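You operate a simulated robot arm through the tools that you are given. There is no shell and no other tool.

You are at the controls of a simulated two-armed robot. One attempt, no reset.

## Task
Bend the track in the bender to the orange ticket's angle.
Fine: swing the lever back and free the bender knob again. Where these are worked on the way, their far stop is far enough and under half their travel is too little: bender knob.

It is judged by the outcome, as a careful person would: the job done as asked, and still so three seconds after it is handed in. It fails if anything else is knocked over, pushed out of place, dropped, spilled or broken.

## Robot
Two 7-joint arms with fingered hands on one trunk that stands fixed in place. Base frame: the origin is at the foot of the trunk, x ahead of it, y to its left, z up; the work surface is at about z = 866. Readings come in mm, rad, newtons and seconds.
The left shoulder is at [65, 125, 1193], the right one opposite. With the tool pointing down near the work surface each hand reaches from about 420 to 800 mm from the base axis, measured 20 degrees to its own side. Payload 3.6 kg a hand.
Tool frame (each hand has its own): the origin (TCP) lies between the finger pads and is the grasp point; the fingertips stand 30 mm ahead of it; z points along the fingers, y is the line along which they close. The gripper opens to 104 mm; its body begins 35 mm behind the TCP. The gripper is a hand of 4 fingers: y runs from the thumb to the fingers, the wrist lies at [-15, -104, -178] in the tool frame, and closing takes about 1.5 s.
Orientation is that of the tool frame in the base frame, as a unit quaternion [x, y, z, w]. With the fingers straight down and the wrist toward the robot, the tool's x, y and z point along [0, 1, 0], [1, 0, 0] and [0, 0, -1] of the base frame.

## Interface
- The arms move only by the tool nudge_tool. It takes "left_motion", "right_motion" or both (then of equal length, played together; a hand with none holds still); each is text: rows parted by semicolons, each of 6 numbers parted by spaces: the turn, a rotation vector about the base's x, y, z in rad, then the shift along the base's x, y, z in mm. In form: wx wy wz x y z; .... A call has 1 to 20 rows; each row shifts and turns the commanded pose from where the row before left it. "left_claw" and "right_claw" are, for a hand that has rows, the finger opening in mm, from 0 to 104, set as the call begins (left out, the last holds). Rows are played at 5 a second. More than 50 mm and 0.15 rad between two rows, or a gripper value outside its range, and nothing of the call is played. A pose out of reach is approached as far as the arm can. The call stops where the force on the tool passes 90 N (or 10 N more than at its start, if that is more) or the arm is blocked; 0.2 s more then pass. The fingers move at their own pace (about 72 mm/s each) and stop on an object; they squeeze with about 28 N. The grip force told is the motor's: it shows also when the fingers shut on nothing. Time passes only in rows, and 0.2 s behind the last, so rows that do not move let the fingers close. It gives the time, the measured TCP pose, the force on the tool (base axes), the opening and the grip force at its end, in the units of the frame above (readings bear some noise), with the torque about the TCP (base axes, N m) and any sound that the robot's microphone picked up, and new pictures: "pictures" is both (left out), scene, wrist or none (wrist: the cameras of the hands that moved).
- Cameras (640 x 400 px; columns grow to the right, rows downward): "scene" is now at [153.2, 68.4, 1351.9]; the picture's right is [0.63, -0.77, 0.00], its down [-0.36, -0.30, -0.88] and it looks along [0.68, 0.56, -0.47] (base axes); focal length 214 px, centre (320, 200). "left" rides on the left gripper at [-61, -92, -130] in its tool frame; the picture's right is [-0.81, -0.28, 0.52], its down [0.53, -0.71, 0.46] and it looks along [0.24, 0.64, 0.72] (tool axes); focal length 275 px, centre (320, 200). "right" rides on the right gripper at [61, -92, -130] in its tool frame; the picture's right is [-0.81, 0.27, -0.52], its down [-0.53, -0.71, 0.46] and it looks along [-0.24, 0.65, 0.72] (tool axes); focal length 275 px, centre (320, 200). There is no depth. A picture from a camera that has moved, and an enlarged one, comes with that camera's place and axes in the base frame and with its lens. The place of the scene camera against the robot may be out by one fixed shift of up to 18 mm in any direction.
- slide_trunk(by): moves the trunk up (or, below 0, down) by that many mm; the arms and the scene camera ride with it, the base frame stays. It gives what a move gives, with no picture.
- finger_targets(index, middle, ring, thumb_bend, thumb_turn, hand): sets how far each is bent, from 0 (flat) to 1 (curled in); at 0.3 the hand is open as for a grip, at 0.7 the pads meet at the TCP. One left out holds its place. A second passes; each finger stops where it meets its share of the squeeze, and holds until it gets a number again. A gripper value or a shape takes the hand back. It gives what a move gives, with no picture; readings hold the bend of each and the force on the fingers (four entries, about 0 where the hand has none), thumb and palm. thumb_turn goes from beside the hand (0) to across from the fingers (1), as for a grip.
- set_grasp(shape, hand): the hand has 4 fingers and takes this shape, open, in about a second: jaw (thumb against the fingers, like two jaws); tri (thumb and two fingers); tip (a fingertip pinch); poke (one finger out to press); point (the index stretched); flat (the hand flat); cup (the hand cupped); fist (a fist). The gripper value then closes the fingers along that shape, each until it touches; the sizes above hold for jaw. It gives what a move gives, with no picture.
- pan_tilt(pan, tilt): turns the head with the scene camera to pan (to the left, within 1.396 rad either way) and tilt (down, from -0.506 to 1.204), counted from straight ahead of the robot (the tilt from the chest, where the trunk bows). It gives what a move gives, and a new picture of the scene camera.
- inspect(camera, box): a new picture of the part [left, top, right, bottom] of that camera's present view, enlarged. It takes no simulated time.
- hand_in(): hands the job in; it is judged then, once.

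Places have to be worked out from the pictures, the camera data and where the tool is seen. Open the grippers and draw the arms clear of the work before you hand the job in, unless the task says otherwise.

The tools are called after ">>>" as name(argument=value, ...) on one line, values as JSON. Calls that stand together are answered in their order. nudge_tool: Moves the arms, as the interface text tells. Its arguments: {"type":"object","properties":{"left_motion":{"type":"string"},"left_claw":{"type":"number"},"right_motion":{"type":"string"},"right_claw":{"type":"number"},"pictures":{"type":"string","enum":["both","scene","wrist","none"]}},"required":[]} The other tools are called the same way: slide_trunk (by) moves the trunk up or down; set_grasp (shape, hand) gives the hand a shape; finger_targets (index, middle, ring, thumb_bend, thumb_turn, hand) moves the fingers one by one; pan_tilt (pan, tilt) turns the head that bears the scene camera; inspect (camera, box) takes an enlarged picture of a part of a camera's view; hand_in () hands the job in.

At the start:

```text
t: 0.0
left_position: [309.0, 366.6, 1218.5]
left_ee_rot: [0.707, 0.707, 0.0, 0.0]
left_wrist_force: [0.1, 0.3, -0.3]
left_torque: [0.01, 0.02, -0.01]
left_finger_gap: 103.5
left_grasp_force: 0.0
left_shape: jaw
left_bend: [0.3, 0.3, 0.3, 0.3, 0.98]
left_finger forces: [0.0, 0.1, 0.0, 0.0, 0.0, 0.0]
right_position: [481.1, 53.7, 1264.0]
right_ee_rot: [0.707, 0.707, -0.001, 0.0]
right_wrist_force: [-1.0, -0.2, 0.4]
right_torque: [0.03, -0.02, 0.02]
right_finger_gap: 103.8
right_grasp_force: 0.0
right_shape: jaw
right_bend: [0.3, 0.3, 0.3, 0.3, 0.98]
right_finger forces: [0.0, 0.0, 0.0, 0.0, 0.0, 0.1]
trunk travel left (down, up): [-425.0, 111.0]
head pan, tilt (commanded): [0.688, 0.485]
```

scene: 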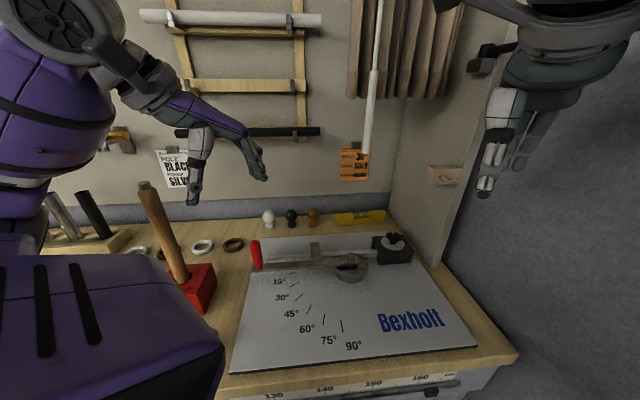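
right: 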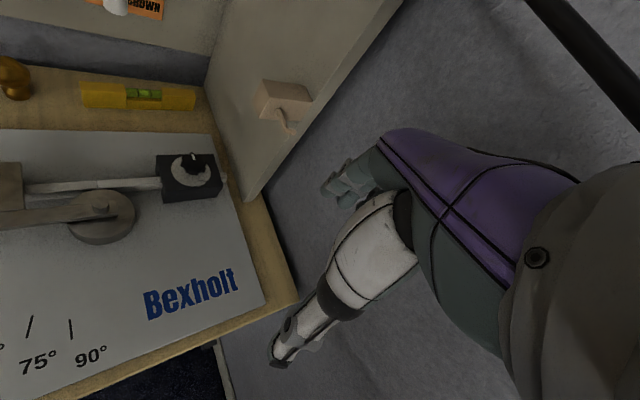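
left: 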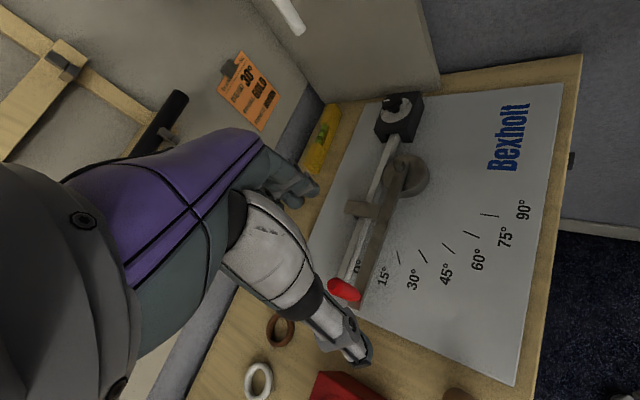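

The ticket and the bender are visible; I'll enlarge the ticket and the bender to read the angle and understand the mechanism.

>>> inspect(camera="scene", box=[320, 130, 400, 190])

>>> inspect(camera="scene", box=[230, 210, 430, 360])

>>> inspect(camera="left", box=[200, 40, 300, 140])

>>> inspect(camera="left", box=[310, 80, 550, 310])

>>> inspect(camera="right", box=[0, 120, 260, 280])

```text
6.67 times, centred on (360, 160) of scene
camera zoom: at [153.2, 68.4, 1351.9], right [0.63, -0.77, 0.0], down [-0.36, -0.3, -0.88], along [0.68, 0.56, -0.47], focal length 1430 px, centre (53, 467)
```

zoom: 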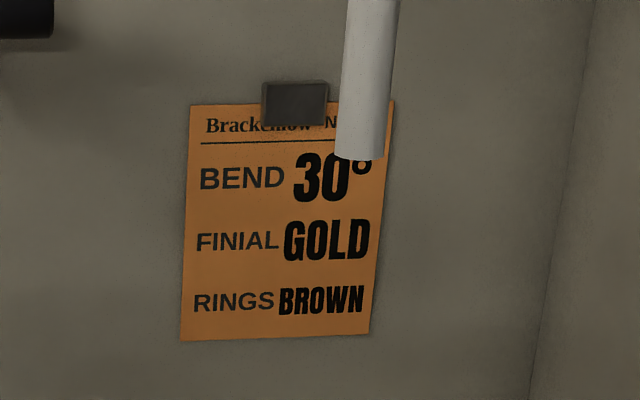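

```text
2.67 times, centred on (330, 285) of scene
camera zoom: at [153.2, 68.4, 1351.9], right [0.63, -0.77, 0.0], down [-0.36, -0.3, -0.88], along [0.68, 0.56, -0.47], focal length 572 px, centre (293, -27)
```

zoom: 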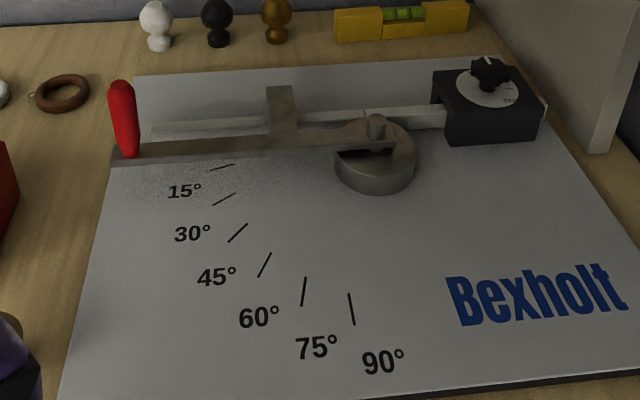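

```text
4.00 times, centred on (250, 90) of left
camera zoom: at [217.9, 306.0, 1349.8], right [-0.28, -0.81, -0.52], down [-0.71, 0.53, -0.46], along [0.64, 0.24, -0.72], focal length 1101 px, centre (600, 640)
```

zoom: 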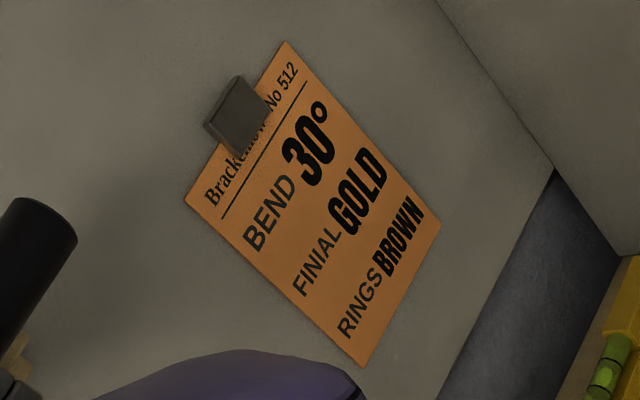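

```text
1.74 times, centred on (430, 195) of left
camera zoom: at [217.9, 306.0, 1349.8], right [-0.28, -0.81, -0.52], down [-0.71, 0.53, -0.46], along [0.64, 0.24, -0.72], focal length 479 px, centre (129, 209)
```

zoom: 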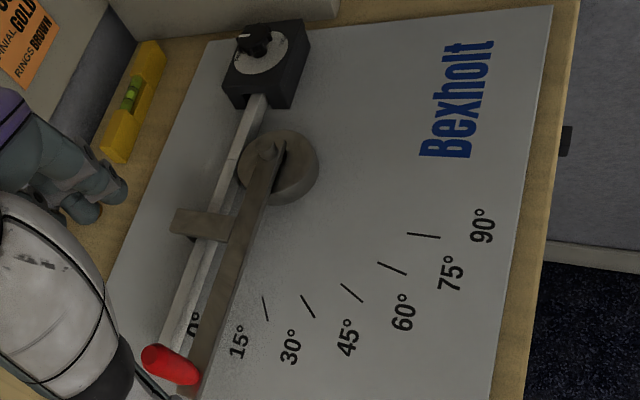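

```text
2.46 times, centred on (130, 200) of right
camera zoom: at [389.5, 116.0, 1395.3], right [0.27, -0.81, 0.52], down [-0.71, -0.53, -0.46], along [0.65, -0.24, -0.72], focal length 678 px, centre (788, 200)
```

zoom: 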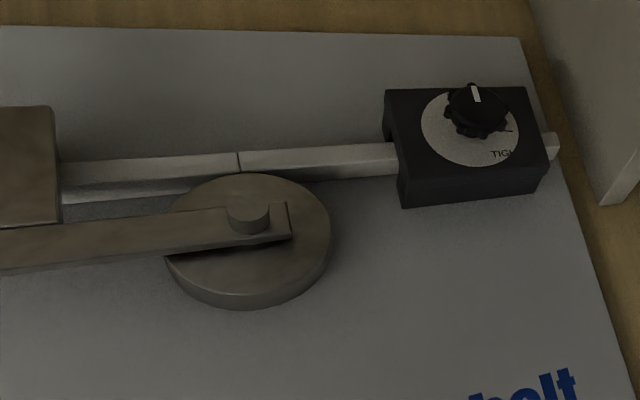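

The orange ticket says 30°. The bender has a clamp knob on the black block (marked "TIGHT") and a lever with an upright red handle; I'll look at the knob closer.

>>> inspect(camera="right", box=[150, 145, 230, 205])

>>> inspect(camera="scene", box=[365, 225, 425, 270])

>>> inspect(camera="left", box=[365, 80, 435, 150])

>>> inspect(camera="left", box=[310, 220, 430, 320])

```text
6.67 times, centred on (190, 175) of right
camera zoom: at [389.5, 116.0, 1395.3], right [0.27, -0.81, 0.52], down [-0.71, -0.53, -0.46], along [0.65, -0.24, -0.72], focal length 1835 px, centre (1187, 367)
```

zoom: 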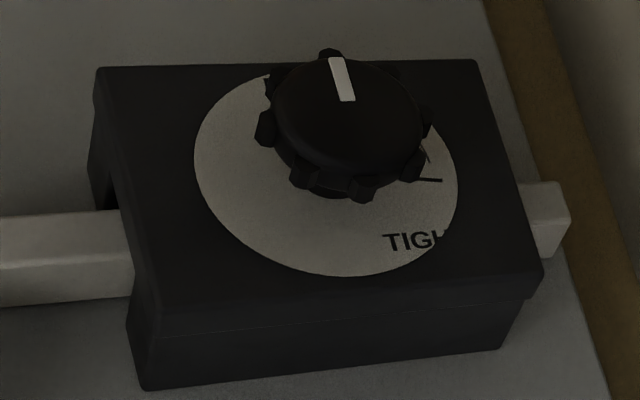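

```text
8.89 times, centred on (395, 248) of scene
camera zoom: at [153.2, 68.4, 1351.9], right [0.63, -0.77, 0.0], down [-0.36, -0.3, -0.88], along [0.68, 0.56, -0.47], focal length 1906 px, centre (-347, -222)
```

zoom: 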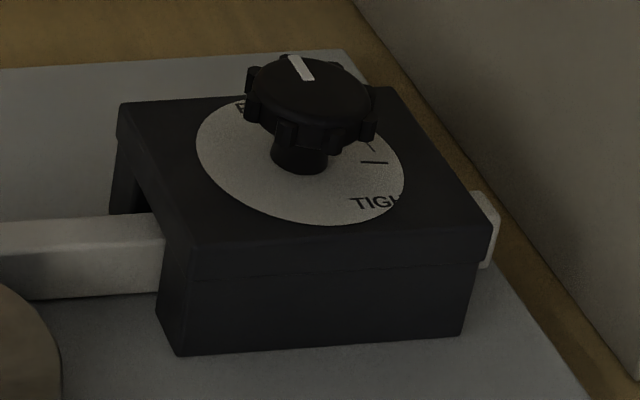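

```text
5.71 times, centred on (400, 115) of left
camera zoom: at [217.9, 306.0, 1349.8], right [-0.28, -0.81, -0.52], down [-0.71, 0.53, -0.46], along [0.64, 0.24, -0.72], focal length 1573 px, centre (-137, 686)
```

zoom: 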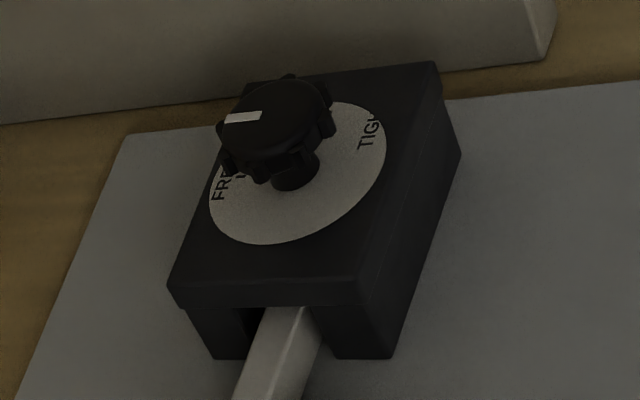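

```text
4.00 times, centred on (370, 270) of left
camera zoom: at [217.9, 306.0, 1349.8], right [-0.28, -0.81, -0.52], down [-0.71, 0.53, -0.46], along [0.64, 0.24, -0.72], focal length 1101 px, centre (120, -80)
```

zoom: 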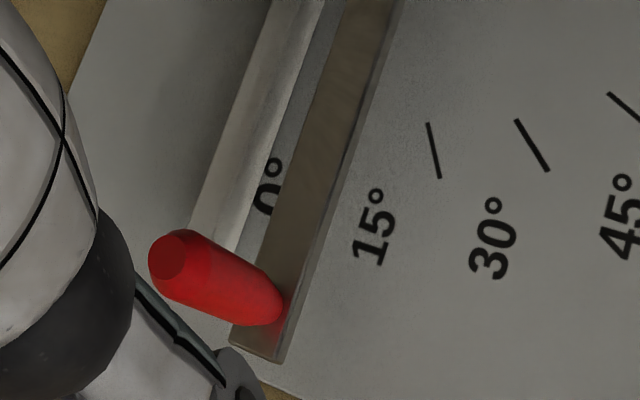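

The knob pointer sits at FREE (back-left side) and must go clockwise to TIGHT (front-right); I judge the knob centre near (706, 214), its top at z≈941. First I draw the right arm aside and yaw it so its camera still watches the bender.

>>> nudge_tool(right_motion="0 0 0.12 -10 -45 0; 0 0 0.12 -10 -45 0; 0 0 0.12 -10 -45 0; 0 0 0.12 -10 -45 0; 0 0 0 0 0 0")

```text
t: 1.2
left_position: [300.9, 384.7, 1216.0]
left_ee_rot: [0.707, 0.707, -0.003, 0.009]
left_wrist_force: [0.0, -0.9, 0.4]
left_torque: [0.0, 0.05, 0.03]
left_finger_gap: 103.7
left_grasp_force: 0.0
left_shape: jaw
left_bend: [0.3, 0.3, 0.3, 0.3, 0.98]
left_finger forces: [0.0, 0.0, 0.0, 0.0, 0.0, 0.0]
right_position: [432.0, -103.6, 1273.8]
right_ee_rot: [0.514, 0.858, -0.004, 0.009]
right_wrist_force: [0.7, 0.0, -0.4]
right_torque: [0.0, -0.02, -0.02]
right_finger_gap: 103.9
right_grasp_force: 0.0
right_shape: jaw
right_bend: [0.3, 0.3, 0.3, 0.3, 0.98]
right_finger forces: [0.1, 0.0, 0.0, 0.1, 0.0, 0.0]
trunk travel left (down, up): [-425.0, 111.0]
head pan, tilt (commanded): [0.688, 0.485]
camera scene: at [144.1, 88.6, 1352.2], right [0.63, -0.77, 0.02], down [-0.35, -0.31, -0.88], along [0.69, 0.55, -0.47], focal length 214 px, centre (320, 200)
camera right: at [320.9, -90.5, 1402.9], right [0.62, -0.58, 0.53], down [-0.37, -0.81, -0.45], along [0.69, 0.08, -0.72], focal length 275 px, centre (320, 200)
```

scene: 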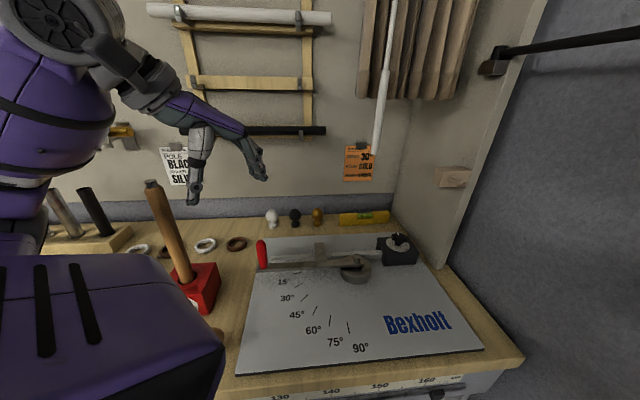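
right: 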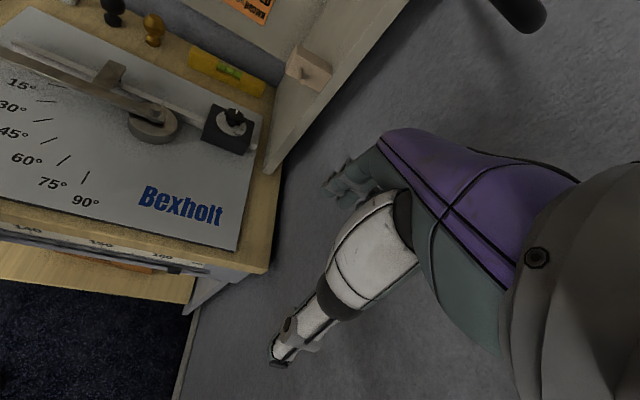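

The body and left hand shifted about 20 mm along with the right arm's motion, so the trunk seems to sway. I'll hold still for a moment to see whether it settles.

>>> nudge_tool(left_motion="0 0 0 0 0 0; 0 0 0 0 0 0; 0 0 0 0 0 0; 0 0 0 0 0 0; 0 0 0 0 0 0", pictures="none")

```text
t: 2.4
left_position: [301.0, 385.4, 1215.1]
left_ee_rot: [0.707, 0.707, -0.002, 0.008]
left_wrist_force: [0.1, 0.5, 0.3]
left_torque: [0.03, 0.03, 0.0]
left_finger_gap: 103.5
left_grasp_force: 0.0
left_shape: jaw
left_bend: [0.3, 0.3, 0.3, 0.3, 0.98]
left_finger forces: [0.0, 0.0, 0.0, 0.0, 0.0, 0.0]
right_position: [432.4, -104.9, 1273.0]
right_ee_rot: [0.516, 0.857, -0.005, 0.008]
right_wrist_force: [-0.4, -0.1, -0.9]
right_torque: [-0.01, 0.02, 0.01]
right_finger_gap: 103.7
right_grasp_force: 0.0
right_shape: jaw
right_bend: [0.3, 0.3, 0.3, 0.3, 0.98]
right_finger forces: [0.1, 0.0, 0.1, 0.0, 0.0, 0.1]
trunk travel left (down, up): [-425.0, 111.0]
head pan, tilt (commanded): [0.688, 0.485]
```

The shift is persistent (a counter-lean), so I'll steer by measured positions. Now I bring the left hand over the bender at a safe height so that its camera looks closely at the knob.

>>> nudge_tool(left_motion="0 0 0 37 -23 -10; 0 0 0 37 -23 -20; 0 0 0 37 -23 -20; 0 0 0 37 -23 -20; 0 0 0 37 -23 -20; 0 0 0 37 -23 -20; 0 0 0 37 -23 -20; 0 0 0 37 -23 -20; 0 0 0 0 0 0", pictures="both")

```text
t: 4.4
left_position: [597.1, 195.1, 1070.4]
left_ee_rot: [0.707, 0.707, -0.003, 0.008]
left_wrist_force: [0.2, 0.5, -0.5]
left_torque: [0.01, -0.03, 0.0]
left_finger_gap: 103.6
left_grasp_force: 0.1
left_shape: jaw
left_bend: [0.3, 0.3, 0.3, 0.3, 0.98]
left_finger forces: [0.0, 0.0, 0.0, 0.0, 0.1, 0.0]
right_position: [431.6, -104.6, 1272.4]
right_ee_rot: [0.516, 0.856, -0.005, 0.008]
right_wrist_force: [-0.2, -0.3, -0.7]
right_torque: [-0.02, 0.04, 0.04]
right_finger_gap: 104.0
right_grasp_force: 0.1
right_shape: jaw
right_bend: [0.3, 0.3, 0.3, 0.3, 0.98]
right_finger forces: [0.0, 0.0, 0.0, 0.0, 0.0, 0.1]
trunk travel left (down, up): [-425.0, 111.0]
head pan, tilt (commanded): [0.688, 0.485]
camera scene: at [143.5, 88.0, 1352.0], right [0.63, -0.77, 0.02], down [-0.35, -0.31, -0.88], along [0.69, 0.55, -0.47], focal length 214 px, centre (320, 200)
camera left: at [504.0, 137.5, 1201.5], right [-0.27, -0.82, -0.51], down [-0.71, 0.53, -0.47], along [0.65, 0.23, -0.72], focal length 275 px, centre (320, 200)
```

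scene: 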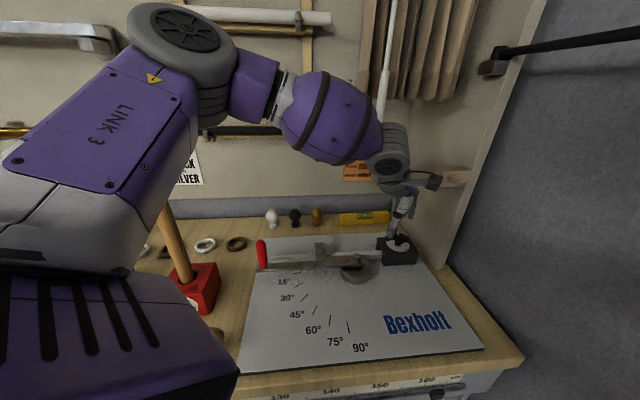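
left: 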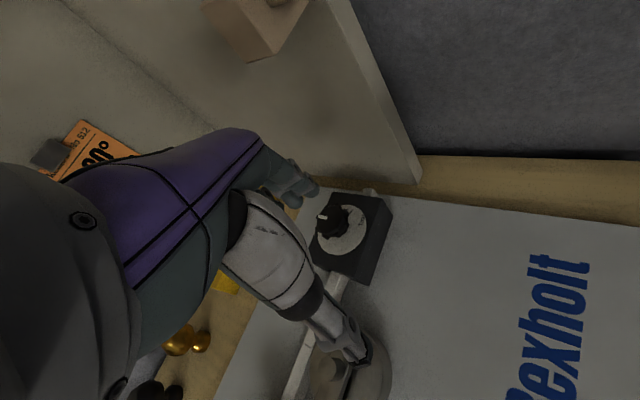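

Now a close look at the knob and its dial from the left wrist camera.

>>> inspect(camera="left", box=[295, 180, 405, 290])

>>> inspect(camera="right", box=[190, 85, 270, 165])

>>> inspect(camera="scene", box=[340, 140, 480, 280])

```text
3.64 times, centred on (350, 235) of left
camera zoom: at [504.0, 137.5, 1201.5], right [-0.27, -0.82, -0.51], down [-0.71, 0.53, -0.47], along [0.65, 0.23, -0.72], focal length 1001 px, centre (211, 73)
```

zoom: 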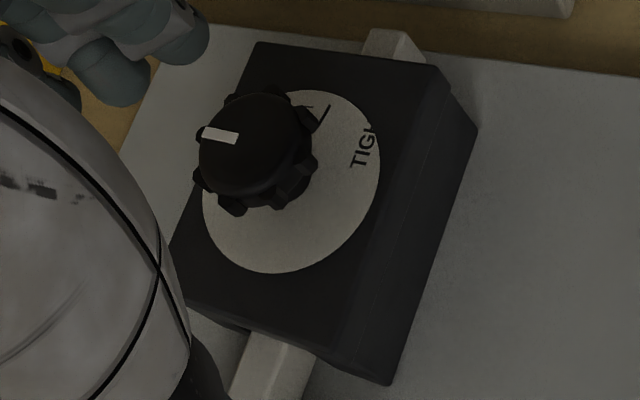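

```text
5.00 times, centred on (230, 125) of right
camera zoom: at [321.4, -91.3, 1402.0], right [0.62, -0.58, 0.53], down [-0.38, -0.81, -0.45], along [0.69, 0.07, -0.72], focal length 1376 px, centre (770, 575)
```

zoom: 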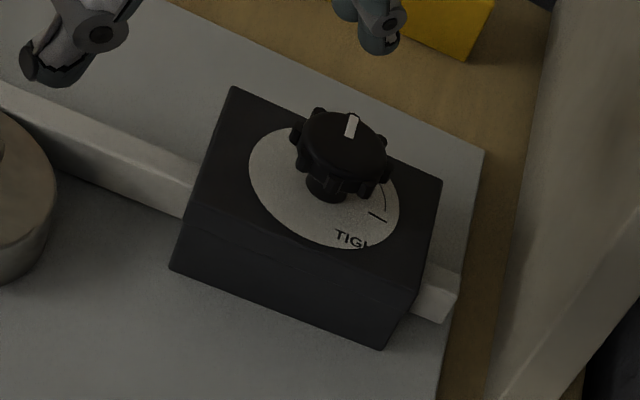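

```text
2.86 times, centred on (410, 210) of scene
camera zoom: at [143.5, 88.0, 1352.0], right [0.63, -0.77, 0.02], down [-0.35, -0.31, -0.88], along [0.69, 0.55, -0.47], focal length 613 px, centre (63, 171)
```

zoom: 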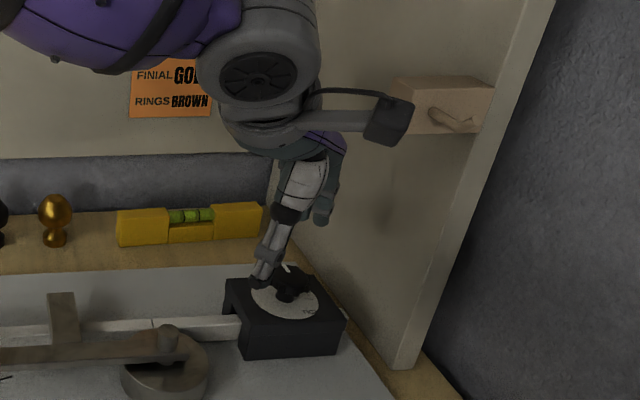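

The dial shows an arc from FREE (about +50° in the base frame) clockwise to a TIGHT tick at about −51°, so roughly 100° of travel. Before going in I check the wooden peg block on the side wall, which is near where the hand will be.

>>> inspect(camera="right", box=[260, 30, 360, 180])

>>> inspect(camera="left", box=[190, 0, 330, 90])

>>> inspect(camera="scene", box=[410, 140, 490, 200])

```text
2.67 times, centred on (310, 105) of right
camera zoom: at [321.4, -91.3, 1402.0], right [0.62, -0.58, 0.53], down [-0.38, -0.81, -0.45], along [0.69, 0.07, -0.72], focal length 734 px, centre (347, 453)
```

zoom: 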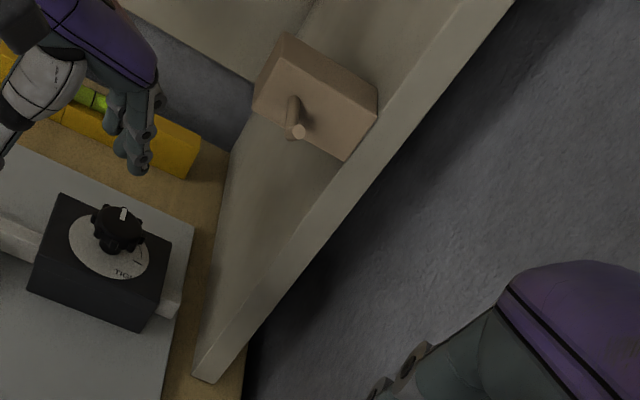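

```text
4.44 times, centred on (260, 45) of left
camera zoom: at [504.0, 137.5, 1201.5], right [-0.27, -0.82, -0.51], down [-0.71, 0.53, -0.47], along [0.65, 0.23, -0.72], focal length 1224 px, centre (587, 889)
```

zoom: 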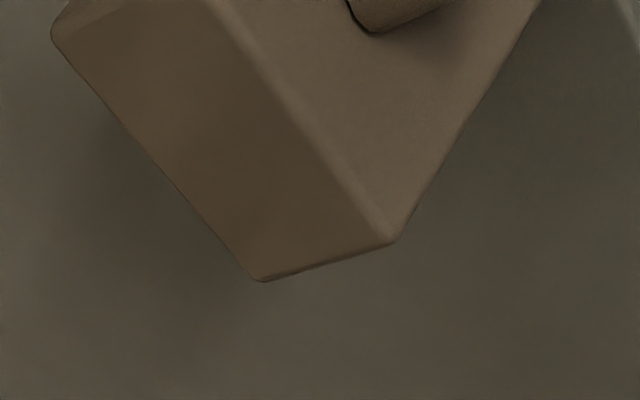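

```text
6.67 times, centred on (450, 170) of scene
camera zoom: at [143.5, 88.0, 1352.0], right [0.63, -0.77, 0.02], down [-0.35, -0.31, -0.88], along [0.69, 0.55, -0.47], focal length 1430 px, centre (-547, 400)
```

zoom: 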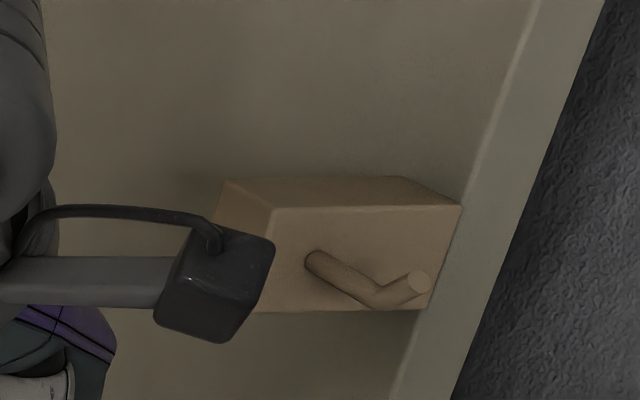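

The peg block protrudes to about (684,150)–(711,92) at z 1137–1175, close to the knob's airspace, so I'll pass beneath it: descend here first, then slide forward low at z≈995 with yaw 0, which keeps wrist and camera well away from the peg.

>>> nudge_tool(left_motion="0 0 0 0 0 -38; 0 0 0 0 5 -37; 0 0 0 30 6 0; 0 0 0 35 6 0; 0 0 0 35 6 0; 0 0 0 0 0 0", pictures="both")

```text
t: 5.8
left_position: [700.4, 219.8, 997.0]
left_ee_rot: [0.707, 0.707, -0.002, 0.007]
left_wrist_force: [0.6, 0.2, 0.4]
left_torque: [0.01, 0.0, -0.04]
left_finger_gap: 104.0
left_grasp_force: 0.0
left_shape: jaw
left_bend: [0.3, 0.3, 0.3, 0.3, 0.98]
left_finger forces: [0.0, 0.1, 0.0, 0.1, 0.0, 0.1]
right_position: [432.1, -105.1, 1272.2]
right_ee_rot: [0.517, 0.856, -0.004, 0.007]
right_wrist_force: [0.2, 0.0, -0.5]
right_torque: [0.02, -0.04, -0.03]
right_finger_gap: 104.0
right_grasp_force: 0.1
right_shape: jaw
right_bend: [0.3, 0.3, 0.3, 0.3, 0.98]
right_finger forces: [0.0, 0.0, 0.0, 0.0, 0.0, 0.0]
trunk travel left (down, up): [-425.0, 111.0]
head pan, tilt (commanded): [0.688, 0.485]
camera scene: at [143.3, 88.0, 1352.1], right [0.63, -0.77, 0.02], down [-0.35, -0.31, -0.88], along [0.69, 0.55, -0.47], focal length 214 px, centre (320, 200)
camera left: at [607.3, 160.9, 1126.9], right [-0.27, -0.82, -0.51], down [-0.71, 0.53, -0.47], along [0.65, 0.23, -0.72], focal length 275 px, centre (320, 200)
```

scene: 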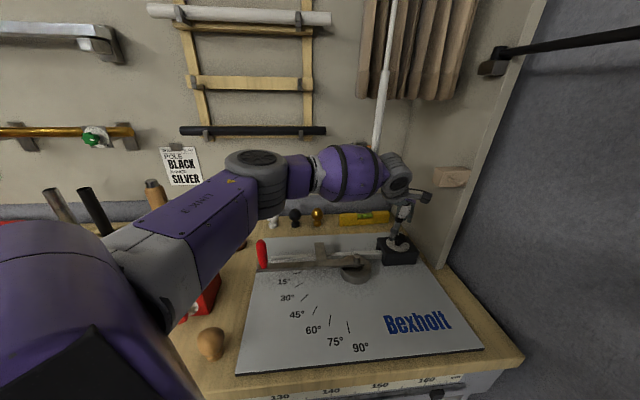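
left: 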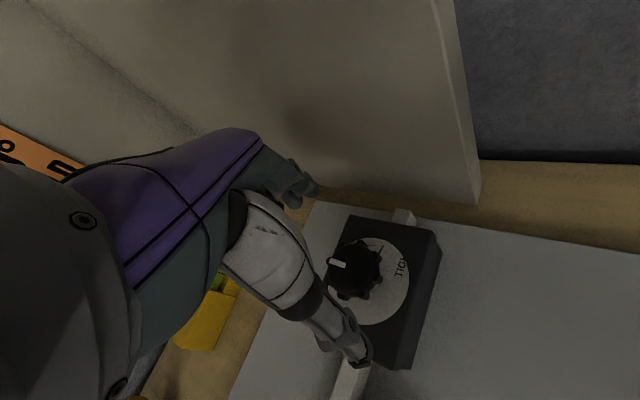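

The hand is over the knob region at z≈997 with no contact. I'll zoom on the knob to refine its axis and check clearance to the peg block and the mallet.

>>> inspect(camera="left", box=[280, 180, 480, 380])

>>> inspect(camera="right", box=[160, 40, 340, 180])

>>> inspect(camera="scene", box=[340, 140, 480, 280])

```text
2.00 times, centred on (380, 280) of left
camera zoom: at [607.3, 160.9, 1126.9], right [-0.27, -0.82, -0.51], down [-0.71, 0.53, -0.47], along [0.65, 0.23, -0.72], focal length 551 px, centre (200, 40)
```

zoom: 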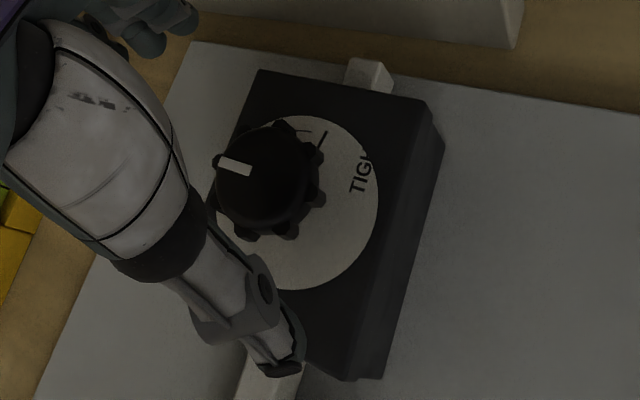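

```text
2.86 times, centred on (250, 110) of right
camera zoom: at [321.4, -91.6, 1402.0], right [0.62, -0.58, 0.53], down [-0.38, -0.81, -0.45], along [0.69, 0.07, -0.72], focal length 786 px, centre (520, 457)
```

zoom: 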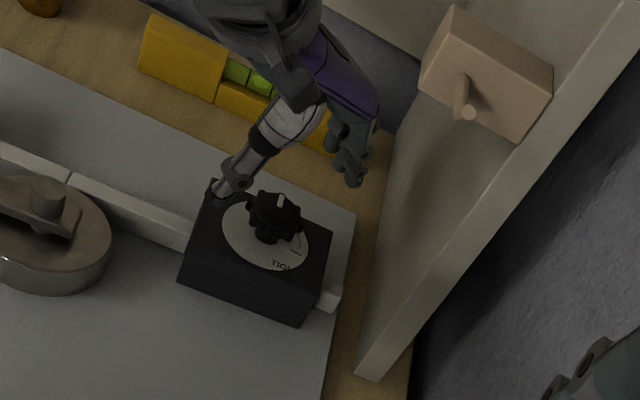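

```text
2.86 times, centred on (410, 210) of scene
camera zoom: at [143.3, 88.0, 1352.1], right [0.63, -0.77, 0.02], down [-0.35, -0.31, -0.88], along [0.69, 0.55, -0.47], focal length 613 px, centre (63, 171)
```

zoom: 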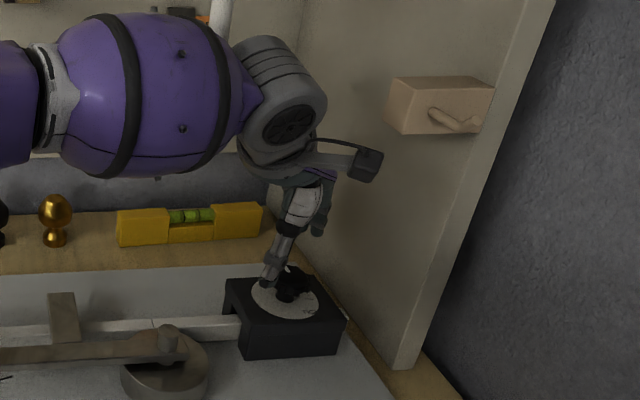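

Knob axis refined to about (700.5, 217.5); the TCP sits right above it. I lower with open fingers to z≈955, straddling the knob, and then check heights.

>>> nudge_tool(left_motion="0 0 0 0 -1 -20; 0 0 0 0 -1 -14; 0 0 0 0 0 -8; 0 0 0 0 0 0", pictures="wrist")

>>> inspect(camera="right", box=[190, 70, 310, 160])

>>> inspect(camera="scene", box=[360, 180, 440, 280])

```text
t: 6.8
left_position: [696.9, 217.8, 954.1]
left_ee_rot: [0.707, 0.707, -0.002, 0.009]
left_wrist_force: [-0.2, 0.1, -0.3]
left_torque: [0.02, 0.0, 0.0]
left_finger_gap: 104.0
left_grasp_force: 0.0
left_shape: jaw
left_bend: [0.3, 0.3, 0.3, 0.3, 0.98]
left_finger forces: [0.0, 0.0, 0.0, 0.0, 0.0, 0.0]
left hand out of reach, approached as far as the arm can: row 3
right_position: [432.4, -106.0, 1273.9]
right_ee_rot: [0.517, 0.856, -0.005, 0.008]
right_wrist_force: [-0.7, -0.6, 0.2]
right_torque: [0.03, 0.01, 0.03]
right_finger_gap: 103.7
right_grasp_force: 0.1
right_shape: jaw
right_bend: [0.3, 0.3, 0.3, 0.3, 0.98]
right_finger forces: [0.1, 0.0, 0.0, 0.0, 0.1, 0.1]
trunk travel left (down, up): [-425.0, 111.0]
head pan, tilt (commanded): [0.688, 0.485]
camera left: at [604.2, 158.7, 1085.0], right [-0.27, -0.82, -0.51], down [-0.71, 0.53, -0.47], along [0.65, 0.23, -0.72], focal length 275 px, centre (320, 200)
```

left: 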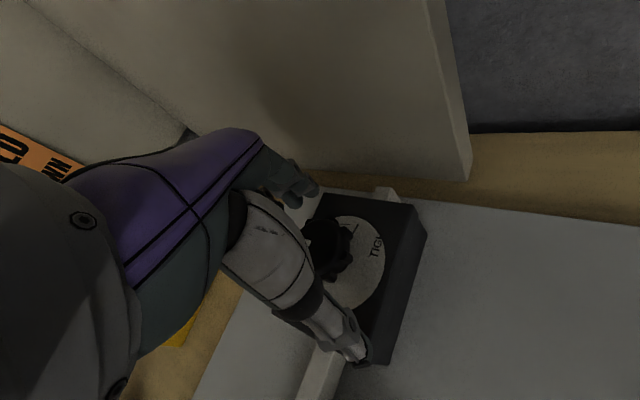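

```text
4.44 times, centred on (250, 115) of right
camera zoom: at [321.3, -91.7, 1401.9], right [0.62, -0.58, 0.53], down [-0.38, -0.81, -0.45], along [0.69, 0.07, -0.72], focal length 1224 px, centre (631, 578)
```

zoom: 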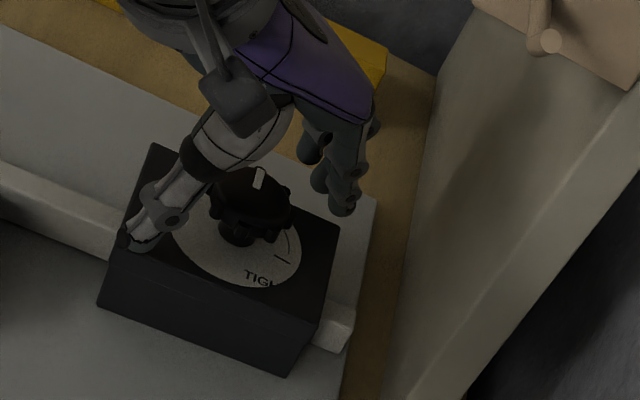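

```text
4.00 times, centred on (400, 230) of scene
camera zoom: at [143.2, 87.8, 1352.1], right [0.63, -0.77, 0.02], down [-0.35, -0.31, -0.88], along [0.69, 0.55, -0.47], focal length 858 px, centre (0, 80)
```

zoom: 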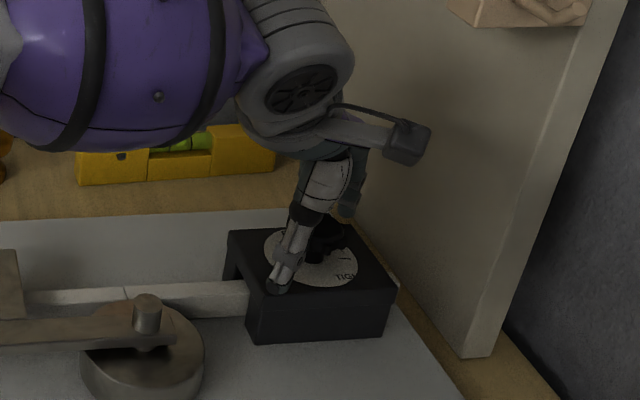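

Row 3 hit the arm's reach limit at this height (forearm too flat). I'll back out the same way, raise the trunk for more margin, and come back in.

>>> nudge_tool(left_motion="0 0 0 0 0 20; 0 0 0 0 0 22; 0 0 0 -35 -5 0; 0 0 0 -35 -5 0; 0 0 0 -35 -5 0; 0 0 0 0 0 0", pictures="none")

>>> slide_trunk(by=100)

```text
t: 8.2
left_position: [590.2, 206.4, 996.1]
left_ee_rot: [0.707, 0.707, -0.003, 0.008]
left_wrist_force: [-0.2, -0.1, 0.6]
left_torque: [-0.01, -0.02, 0.02]
left_finger_gap: 103.6
left_grasp_force: 0.0
left_shape: jaw
left_bend: [0.3, 0.3, 0.3, 0.3, 0.98]
left_finger forces: [0.0, 0.0, 0.1, 0.0, 0.1, 0.0]
right_position: [431.8, -104.9, 1273.3]
right_ee_rot: [0.517, 0.856, -0.005, 0.008]
right_wrist_force: [0.1, 0.5, -0.4]
right_torque: [0.03, -0.01, 0.0]
right_finger_gap: 103.9
right_grasp_force: 0.0
right_shape: jaw
right_bend: [0.3, 0.3, 0.3, 0.3, 0.98]
right_finger forces: [0.1, 0.0, 0.0, 0.0, 0.0, 0.1]
trunk travel left (down, up): [-425.0, 111.0]
head pan, tilt (commanded): [0.688, 0.485]
```

```text
t: 9.5
left_position: [598.9, 188.6, 1092.6]
left_ee_rot: [0.707, 0.707, -0.001, -0.002]
left_wrist_force: [0.1, -0.5, 0.0]
left_torque: [0.0, 0.02, 0.02]
left_finger_gap: 104.0
left_grasp_force: 0.0
left_shape: jaw
left_bend: [0.3, 0.3, 0.3, 0.3, 0.98]
left_finger forces: [0.0, 0.1, 0.0, 0.0, 0.0, 0.0]
right_position: [444.0, -126.5, 1363.9]
right_ee_rot: [0.519, 0.855, 0.0, -0.001]
right_wrist_force: [-0.5, -0.3, -0.5]
right_torque: [0.01, 0.03, -0.02]
right_finger_gap: 103.8
right_grasp_force: 0.1
right_shape: jaw
right_bend: [0.3, 0.3, 0.3, 0.3, 0.98]
right_finger forces: [0.0, 0.0, 0.1, 0.0, 0.0, 0.0]
trunk travel left (down, up): [-525.0, 11.0]
head pan, tilt (commanded): [0.688, 0.485]
```

The trunk is up and the lean has gone away (tool exactly vertical now). I lower the hand back to z≈995 at this spot.

>>> nudge_tool(left_motion="0 0 0 0 0 -33; 0 0 0 0 0 -33; 0 0 0 0 0 -32; 0 0 0 0 0 0", pictures="both")

```text
t: 10.5
left_position: [584.8, 197.2, 1006.7]
left_ee_rot: [0.707, 0.707, 0.0, 0.0]
left_wrist_force: [-0.4, 0.0, -0.6]
left_torque: [0.03, -0.03, 0.01]
left_finger_gap: 104.0
left_grasp_force: 0.1
left_shape: jaw
left_bend: [0.3, 0.3, 0.3, 0.3, 0.98]
left_finger forces: [0.1, 0.1, 0.0, 0.0, 0.0, 0.0]
left hand out of reach, approached as far as the arm can: row 3
right_position: [442.4, -125.0, 1364.3]
right_ee_rot: [0.519, 0.855, 0.0, 0.0]
right_wrist_force: [-0.1, 1.0, 0.6]
right_torque: [0.04, -0.03, 0.01]
right_finger_gap: 103.9
right_grasp_force: 0.0
right_shape: jaw
right_bend: [0.3, 0.3, 0.3, 0.3, 0.98]
right_finger forces: [0.0, 0.0, 0.1, 0.0, 0.1, 0.1]
trunk travel left (down, up): [-525.0, 11.0]
head pan, tilt (commanded): [0.688, 0.485]
camera scene: at [82.0, 68.2, 1465.6], right [0.63, -0.77, 0.0], down [-0.36, -0.3, -0.88], along [0.68, 0.56, -0.47], focal length 214 px, centre (320, 200)
camera left: at [492.5, 136.6, 1136.6], right [-0.28, -0.81, -0.52], down [-0.71, 0.53, -0.46], along [0.64, 0.24, -0.72], focal length 275 px, centre (320, 200)
```

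scene: 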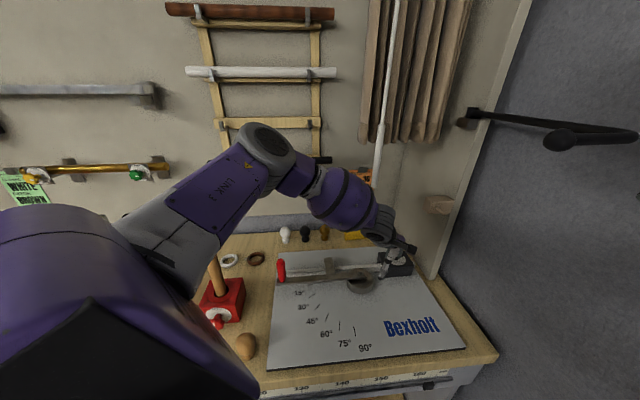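
left: 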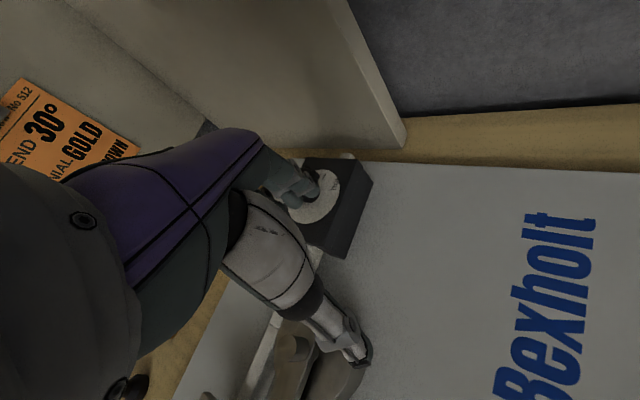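

Raising the trunk moved the shoulders back (the scene camera went from x=153 to x=82), which shortens reach; lowering it should bring them forward. I back off and lift the hand, then lower the trunk.

>>> nudge_tool(left_motion="0 0 0 -30 0 20; 0 0 0 -15 0 40; 0 0 0 0 0 45; 0 0 0 0 0 45; 0 0 0 0 0 45; 0 0 0 0 0 15; 0 0 0 0 0 0", pictures="none")

>>> slide_trunk(by=-100)

```text
t: 12.1
left_position: [538.8, 196.1, 1219.8]
left_ee_rot: [0.707, 0.707, 0.001, 0.0]
left_wrist_force: [0.1, 0.3, -0.1]
left_torque: [-0.01, 0.02, 0.0]
left_finger_gap: 103.9
left_grasp_force: 0.0
left_shape: jaw
left_bend: [0.3, 0.3, 0.3, 0.3, 0.98]
left_finger forces: [0.0, 0.0, 0.0, 0.0, 0.0, 0.0]
right_position: [441.7, -125.4, 1364.1]
right_ee_rot: [0.519, 0.855, 0.0, 0.0]
right_wrist_force: [0.0, -0.4, -0.3]
right_torque: [0.02, 0.04, 0.0]
right_finger_gap: 103.8
right_grasp_force: 0.1
right_shape: jaw
right_bend: [0.3, 0.3, 0.3, 0.3, 0.98]
right_finger forces: [0.0, 0.1, 0.1, 0.0, 0.0, 0.0]
trunk travel left (down, up): [-525.0, 11.0]
head pan, tilt (commanded): [0.688, 0.485]
```

```text
t: 13.5
left_position: [528.0, 205.7, 1123.1]
left_ee_rot: [0.707, 0.707, 0.002, 0.007]
left_wrist_force: [-0.1, -0.8, 0.2]
left_torque: [-0.01, 0.01, 0.0]
left_finger_gap: 103.7
left_grasp_force: 0.0
left_shape: jaw
left_bend: [0.3, 0.3, 0.3, 0.3, 0.98]
left_finger forces: [0.0, 0.0, 0.1, 0.1, 0.1, 0.0]
right_position: [426.5, -115.8, 1269.2]
right_ee_rot: [0.519, 0.855, -0.001, 0.006]
right_wrist_force: [-0.4, -0.6, 1.6]
right_torque: [0.02, 0.01, -0.01]
right_finger_gap: 103.9
right_grasp_force: 0.1
right_shape: jaw
right_bend: [0.3, 0.3, 0.3, 0.3, 0.98]
right_finger forces: [0.0, 0.0, 0.0, 0.0, 0.1, 0.1]
trunk travel left (down, up): [-425.0, 111.0]
head pan, tilt (commanded): [0.688, 0.485]
```

Back at the original height; hand at z≈1123 well clear. I lower the trunk another 100 mm (the hand will ride to z≈1023).

>>> slide_trunk(by=-100)

>>> pan_tilt(pan=0.688, tilt=0.485)

```text
t: 14.8
left_position: [520.9, 213.9, 1024.1]
left_ee_rot: [0.707, 0.707, 0.002, 0.013]
left_wrist_force: [-0.6, -0.4, 0.1]
left_torque: [0.01, -0.04, 0.04]
left_finger_gap: 103.7
left_grasp_force: 0.1
left_shape: jaw
left_bend: [0.3, 0.3, 0.3, 0.3, 0.98]
left_finger forces: [0.0, 0.0, 0.0, 0.1, 0.0, 0.0]
right_position: [417.6, -104.8, 1178.0]
right_ee_rot: [0.518, 0.855, 0.0, 0.017]
right_wrist_force: [0.1, -0.3, -0.8]
right_torque: [0.02, 0.01, 0.01]
right_finger_gap: 103.9
right_grasp_force: 0.1
right_shape: jaw
right_bend: [0.3, 0.3, 0.3, 0.3, 0.98]
right_finger forces: [0.0, 0.0, 0.0, 0.0, 0.0, 0.0]
trunk travel left (down, up): [-325.0, 211.0]
head pan, tilt (commanded): [0.688, 0.485]
```

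```text
t: 15.4
left_position: [521.9, 214.5, 1025.1]
left_ee_rot: [0.708, 0.706, 0.001, 0.014]
left_wrist_force: [0.0, 0.5, -1.0]
left_torque: [0.0, -0.01, 0.0]
left_finger_gap: 103.8
left_grasp_force: 0.1
left_shape: jaw
left_bend: [0.3, 0.3, 0.3, 0.3, 0.98]
left_finger forces: [0.1, 0.0, 0.0, 0.0, 0.0, 0.0]
right_position: [418.5, -105.9, 1177.6]
right_ee_rot: [0.518, 0.855, 0.0, 0.018]
right_wrist_force: [-0.5, 0.3, -0.3]
right_torque: [-0.02, 0.02, 0.0]
right_finger_gap: 104.0
right_grasp_force: 0.0
right_shape: jaw
right_bend: [0.3, 0.3, 0.3, 0.3, 0.98]
right_finger forces: [0.1, 0.0, 0.0, 0.0, 0.0, 0.0]
trunk travel left (down, up): [-325.0, 211.0]
head pan, tilt (commanded): [0.688, 0.485]
camera scene: at [154.3, 89.5, 1252.1], right [0.63, -0.77, 0.03], down [-0.34, -0.31, -0.89], along [0.69, 0.55, -0.46], focal length 214 px, centre (320, 200)
```

scene: 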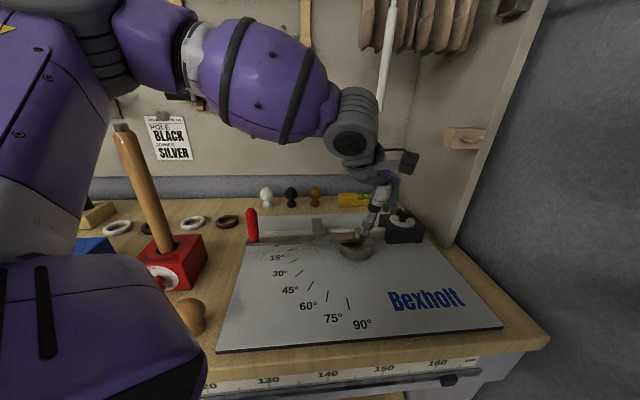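

The view is fine and everything is still standing. Now lower to z≈990 and slide forward beneath the peg block to the knob axis.

>>> nudge_tool(left_motion="0 0 0 20 0 -35; 0 0 0 40 0 0; 0 0 0 40 0 0; 0 0 0 40 1 0; 0 0 0 38 1 0; 0 0 0 0 0 0", pictures="wrist")

>>> inspect(camera="scene", box=[340, 110, 500, 270])

```text
t: 17.0
left_position: [700.3, 218.6, 992.5]
left_ee_rot: [0.707, 0.707, 0.001, 0.013]
left_wrist_force: [-1.1, -0.3, -0.4]
left_torque: [0.01, -0.01, 0.01]
left_finger_gap: 104.0
left_grasp_force: 0.0
left_shape: jaw
left_bend: [0.3, 0.3, 0.3, 0.3, 0.98]
left_finger forces: [0.0, 0.0, 0.0, 0.1, 0.0, 0.0]
right_position: [417.9, -104.1, 1175.8]
right_ee_rot: [0.518, 0.855, 0.0, 0.017]
right_wrist_force: [-0.1, -0.2, -0.3]
right_torque: [-0.02, 0.0, -0.03]
right_finger_gap: 103.9
right_grasp_force: 0.1
right_shape: jaw
right_bend: [0.3, 0.3, 0.3, 0.3, 0.98]
right_finger forces: [0.0, 0.0, 0.0, 0.1, 0.0, 0.0]
trunk travel left (down, up): [-325.0, 211.0]
head pan, tilt (commanded): [0.688, 0.485]
stopped in row 6 (left hand): the arm was blocked; the commanded pose is now the measured one
camera left: at [605.0, 158.7, 1122.1], right [-0.26, -0.82, -0.51], down [-0.7, 0.53, -0.48], along [0.66, 0.23, -0.71], focal length 275 px, centre (320, 200)
```

left: 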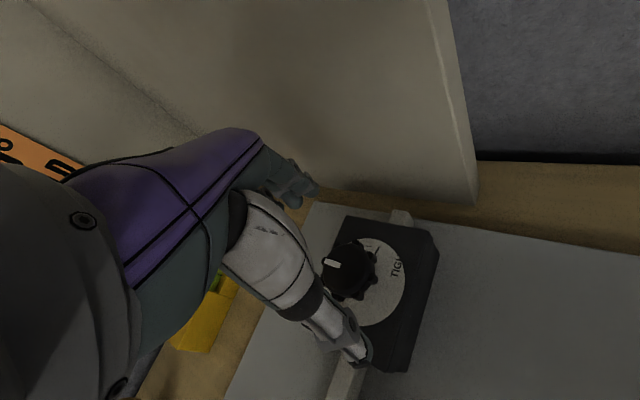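

```text
2.50 times, centred on (420, 190) of scene
camera zoom: at [154.1, 89.1, 1251.7], right [0.63, -0.77, 0.03], down [-0.34, -0.31, -0.89], along [0.69, 0.55, -0.46], focal length 536 px, centre (70, 225)
```

zoom: 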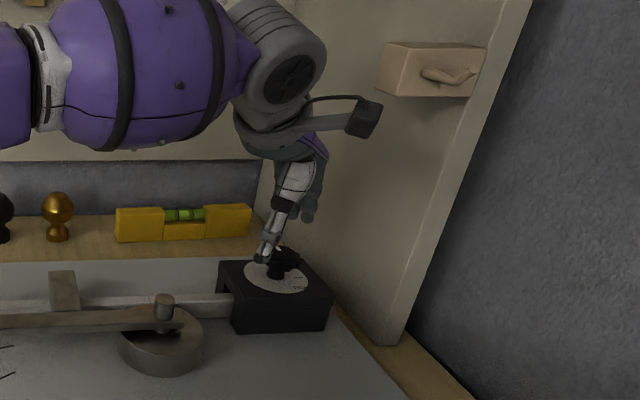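

The move reported "blocked" in the last (still) row although the hand reached its place with ~1 N force. I'll look at the whole scene to see whether any arm part touches something.

>>> pan_tilt(pan=0.9, tilt=0.5)

```text
t: 17.7
left_position: [698.9, 218.3, 993.0]
left_ee_rot: [0.707, 0.707, 0.002, 0.013]
left_wrist_force: [-0.3, 1.0, 0.2]
left_torque: [0.0, 0.01, -0.03]
left_finger_gap: 103.9
left_grasp_force: 0.0
left_shape: jaw
left_bend: [0.3, 0.3, 0.3, 0.3, 0.98]
left_finger forces: [0.0, 0.0, 0.0, 0.0, 0.0, 0.0]
right_position: [417.3, -104.6, 1177.9]
right_ee_rot: [0.518, 0.855, 0.0, 0.016]
right_wrist_force: [-0.2, -0.1, 0.4]
right_torque: [-0.02, -0.03, -0.01]
right_finger_gap: 103.7
right_grasp_force: 0.0
right_shape: jaw
right_bend: [0.3, 0.3, 0.3, 0.3, 0.98]
right_finger forces: [0.0, 0.1, 0.1, 0.0, 0.1, 0.0]
trunk travel left (down, up): [-325.0, 211.0]
head pan, tilt (commanded): [0.901, 0.499]
camera scene: at [140.4, 102.8, 1250.3], right [0.78, -0.62, 0.03], down [-0.28, -0.39, -0.88], along [0.56, 0.68, -0.48], focal length 214 px, centre (320, 200)
```

scene: 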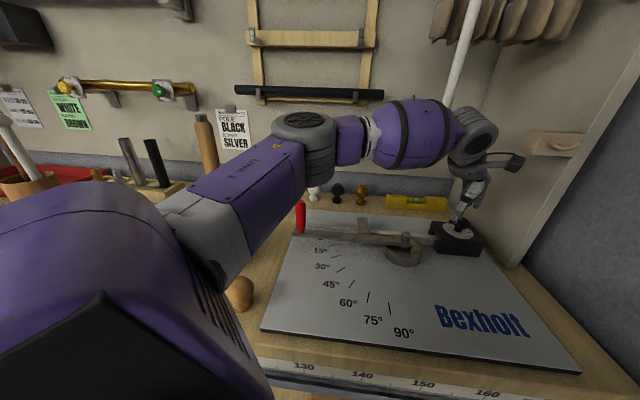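

No contact visible: the arm passes well in front of the mallet and finials. I continue, lowering gently towards z≈952 around the knob.

>>> nudge_tool(left_motion="0 0 0 1 -1 -15; 0 0 0 0 0 -13; 0 0 0 0 0 -10; 0 0 0 0 0 0", pictures="wrist")

>>> inspect(camera="right", box=[120, 0, 320, 160])

>>> inspect(camera="scene", box=[400, 120, 540, 280])

```text
t: 18.9
left_position: [700.8, 216.2, 953.0]
left_ee_rot: [0.707, 0.707, 0.002, 0.012]
left_wrist_force: [0.5, 0.2, 0.4]
left_torque: [0.02, 0.01, 0.01]
left_finger_gap: 104.0
left_grasp_force: 0.0
left_shape: jaw
left_bend: [0.3, 0.3, 0.3, 0.3, 0.98]
left_finger forces: [0.0, 0.0, 0.0, 0.0, 0.0, 0.1]
right_position: [416.0, -105.8, 1177.6]
right_ee_rot: [0.519, 0.855, 0.001, 0.017]
right_wrist_force: [0.1, -0.2, 0.5]
right_torque: [-0.03, -0.01, 0.01]
right_finger_gap: 103.7
right_grasp_force: 0.0
right_shape: jaw
right_bend: [0.3, 0.3, 0.3, 0.3, 0.98]
right_finger forces: [0.1, 0.0, 0.1, 0.1, 0.0, 0.1]
trunk travel left (down, up): [-325.0, 211.0]
head pan, tilt (commanded): [0.901, 0.499]
stopped in row 4 (left hand): the arm was blocked; the commanded pose is now the measured one
camera left: at [606.3, 157.4, 1083.2], right [-0.26, -0.82, -0.51], down [-0.7, 0.53, -0.48], along [0.66, 0.23, -0.71], focal length 275 px, centre (320, 200)
```

left: 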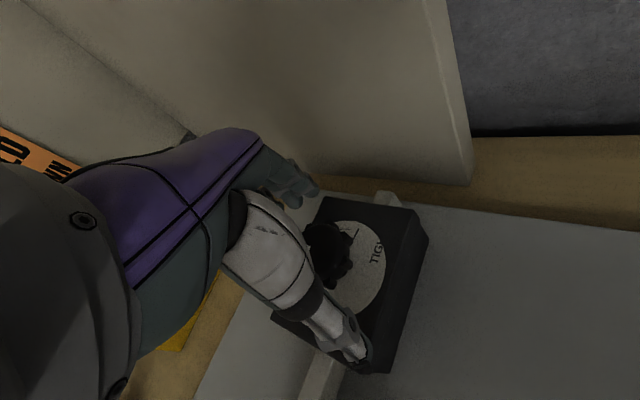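

```text
2.50 times, centred on (220, 80) of right
camera zoom: at [304.1, -91.0, 1305.4], right [0.6, -0.58, 0.54], down [-0.37, -0.81, -0.45], along [0.7, 0.07, -0.71], focal length 688 px, centre (570, 500)
```

zoom: 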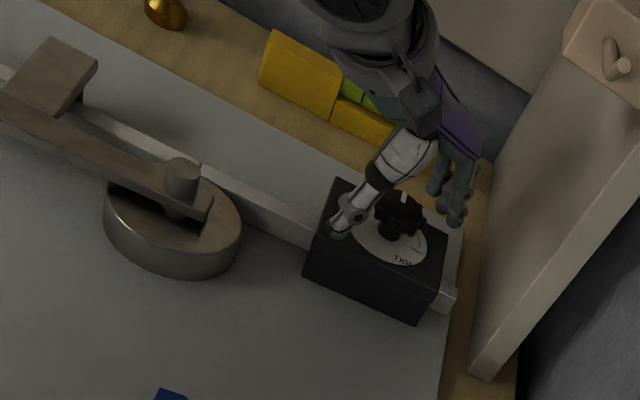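

```text
2.50 times, centred on (470, 200) of scene
camera zoom: at [140.1, 102.5, 1250.2], right [0.78, -0.62, 0.03], down [-0.28, -0.39, -0.88], along [0.56, 0.68, -0.48], focal length 536 px, centre (-55, 200)
```

zoom: 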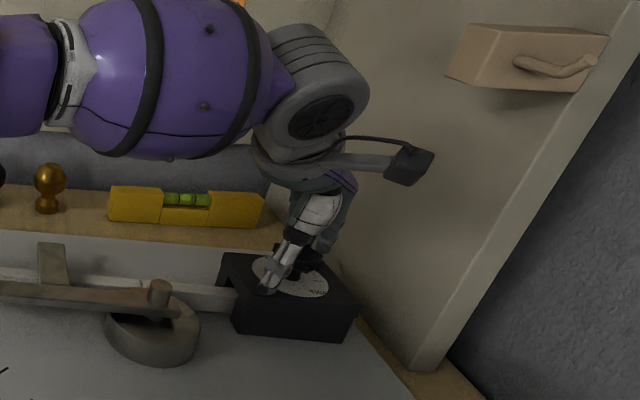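

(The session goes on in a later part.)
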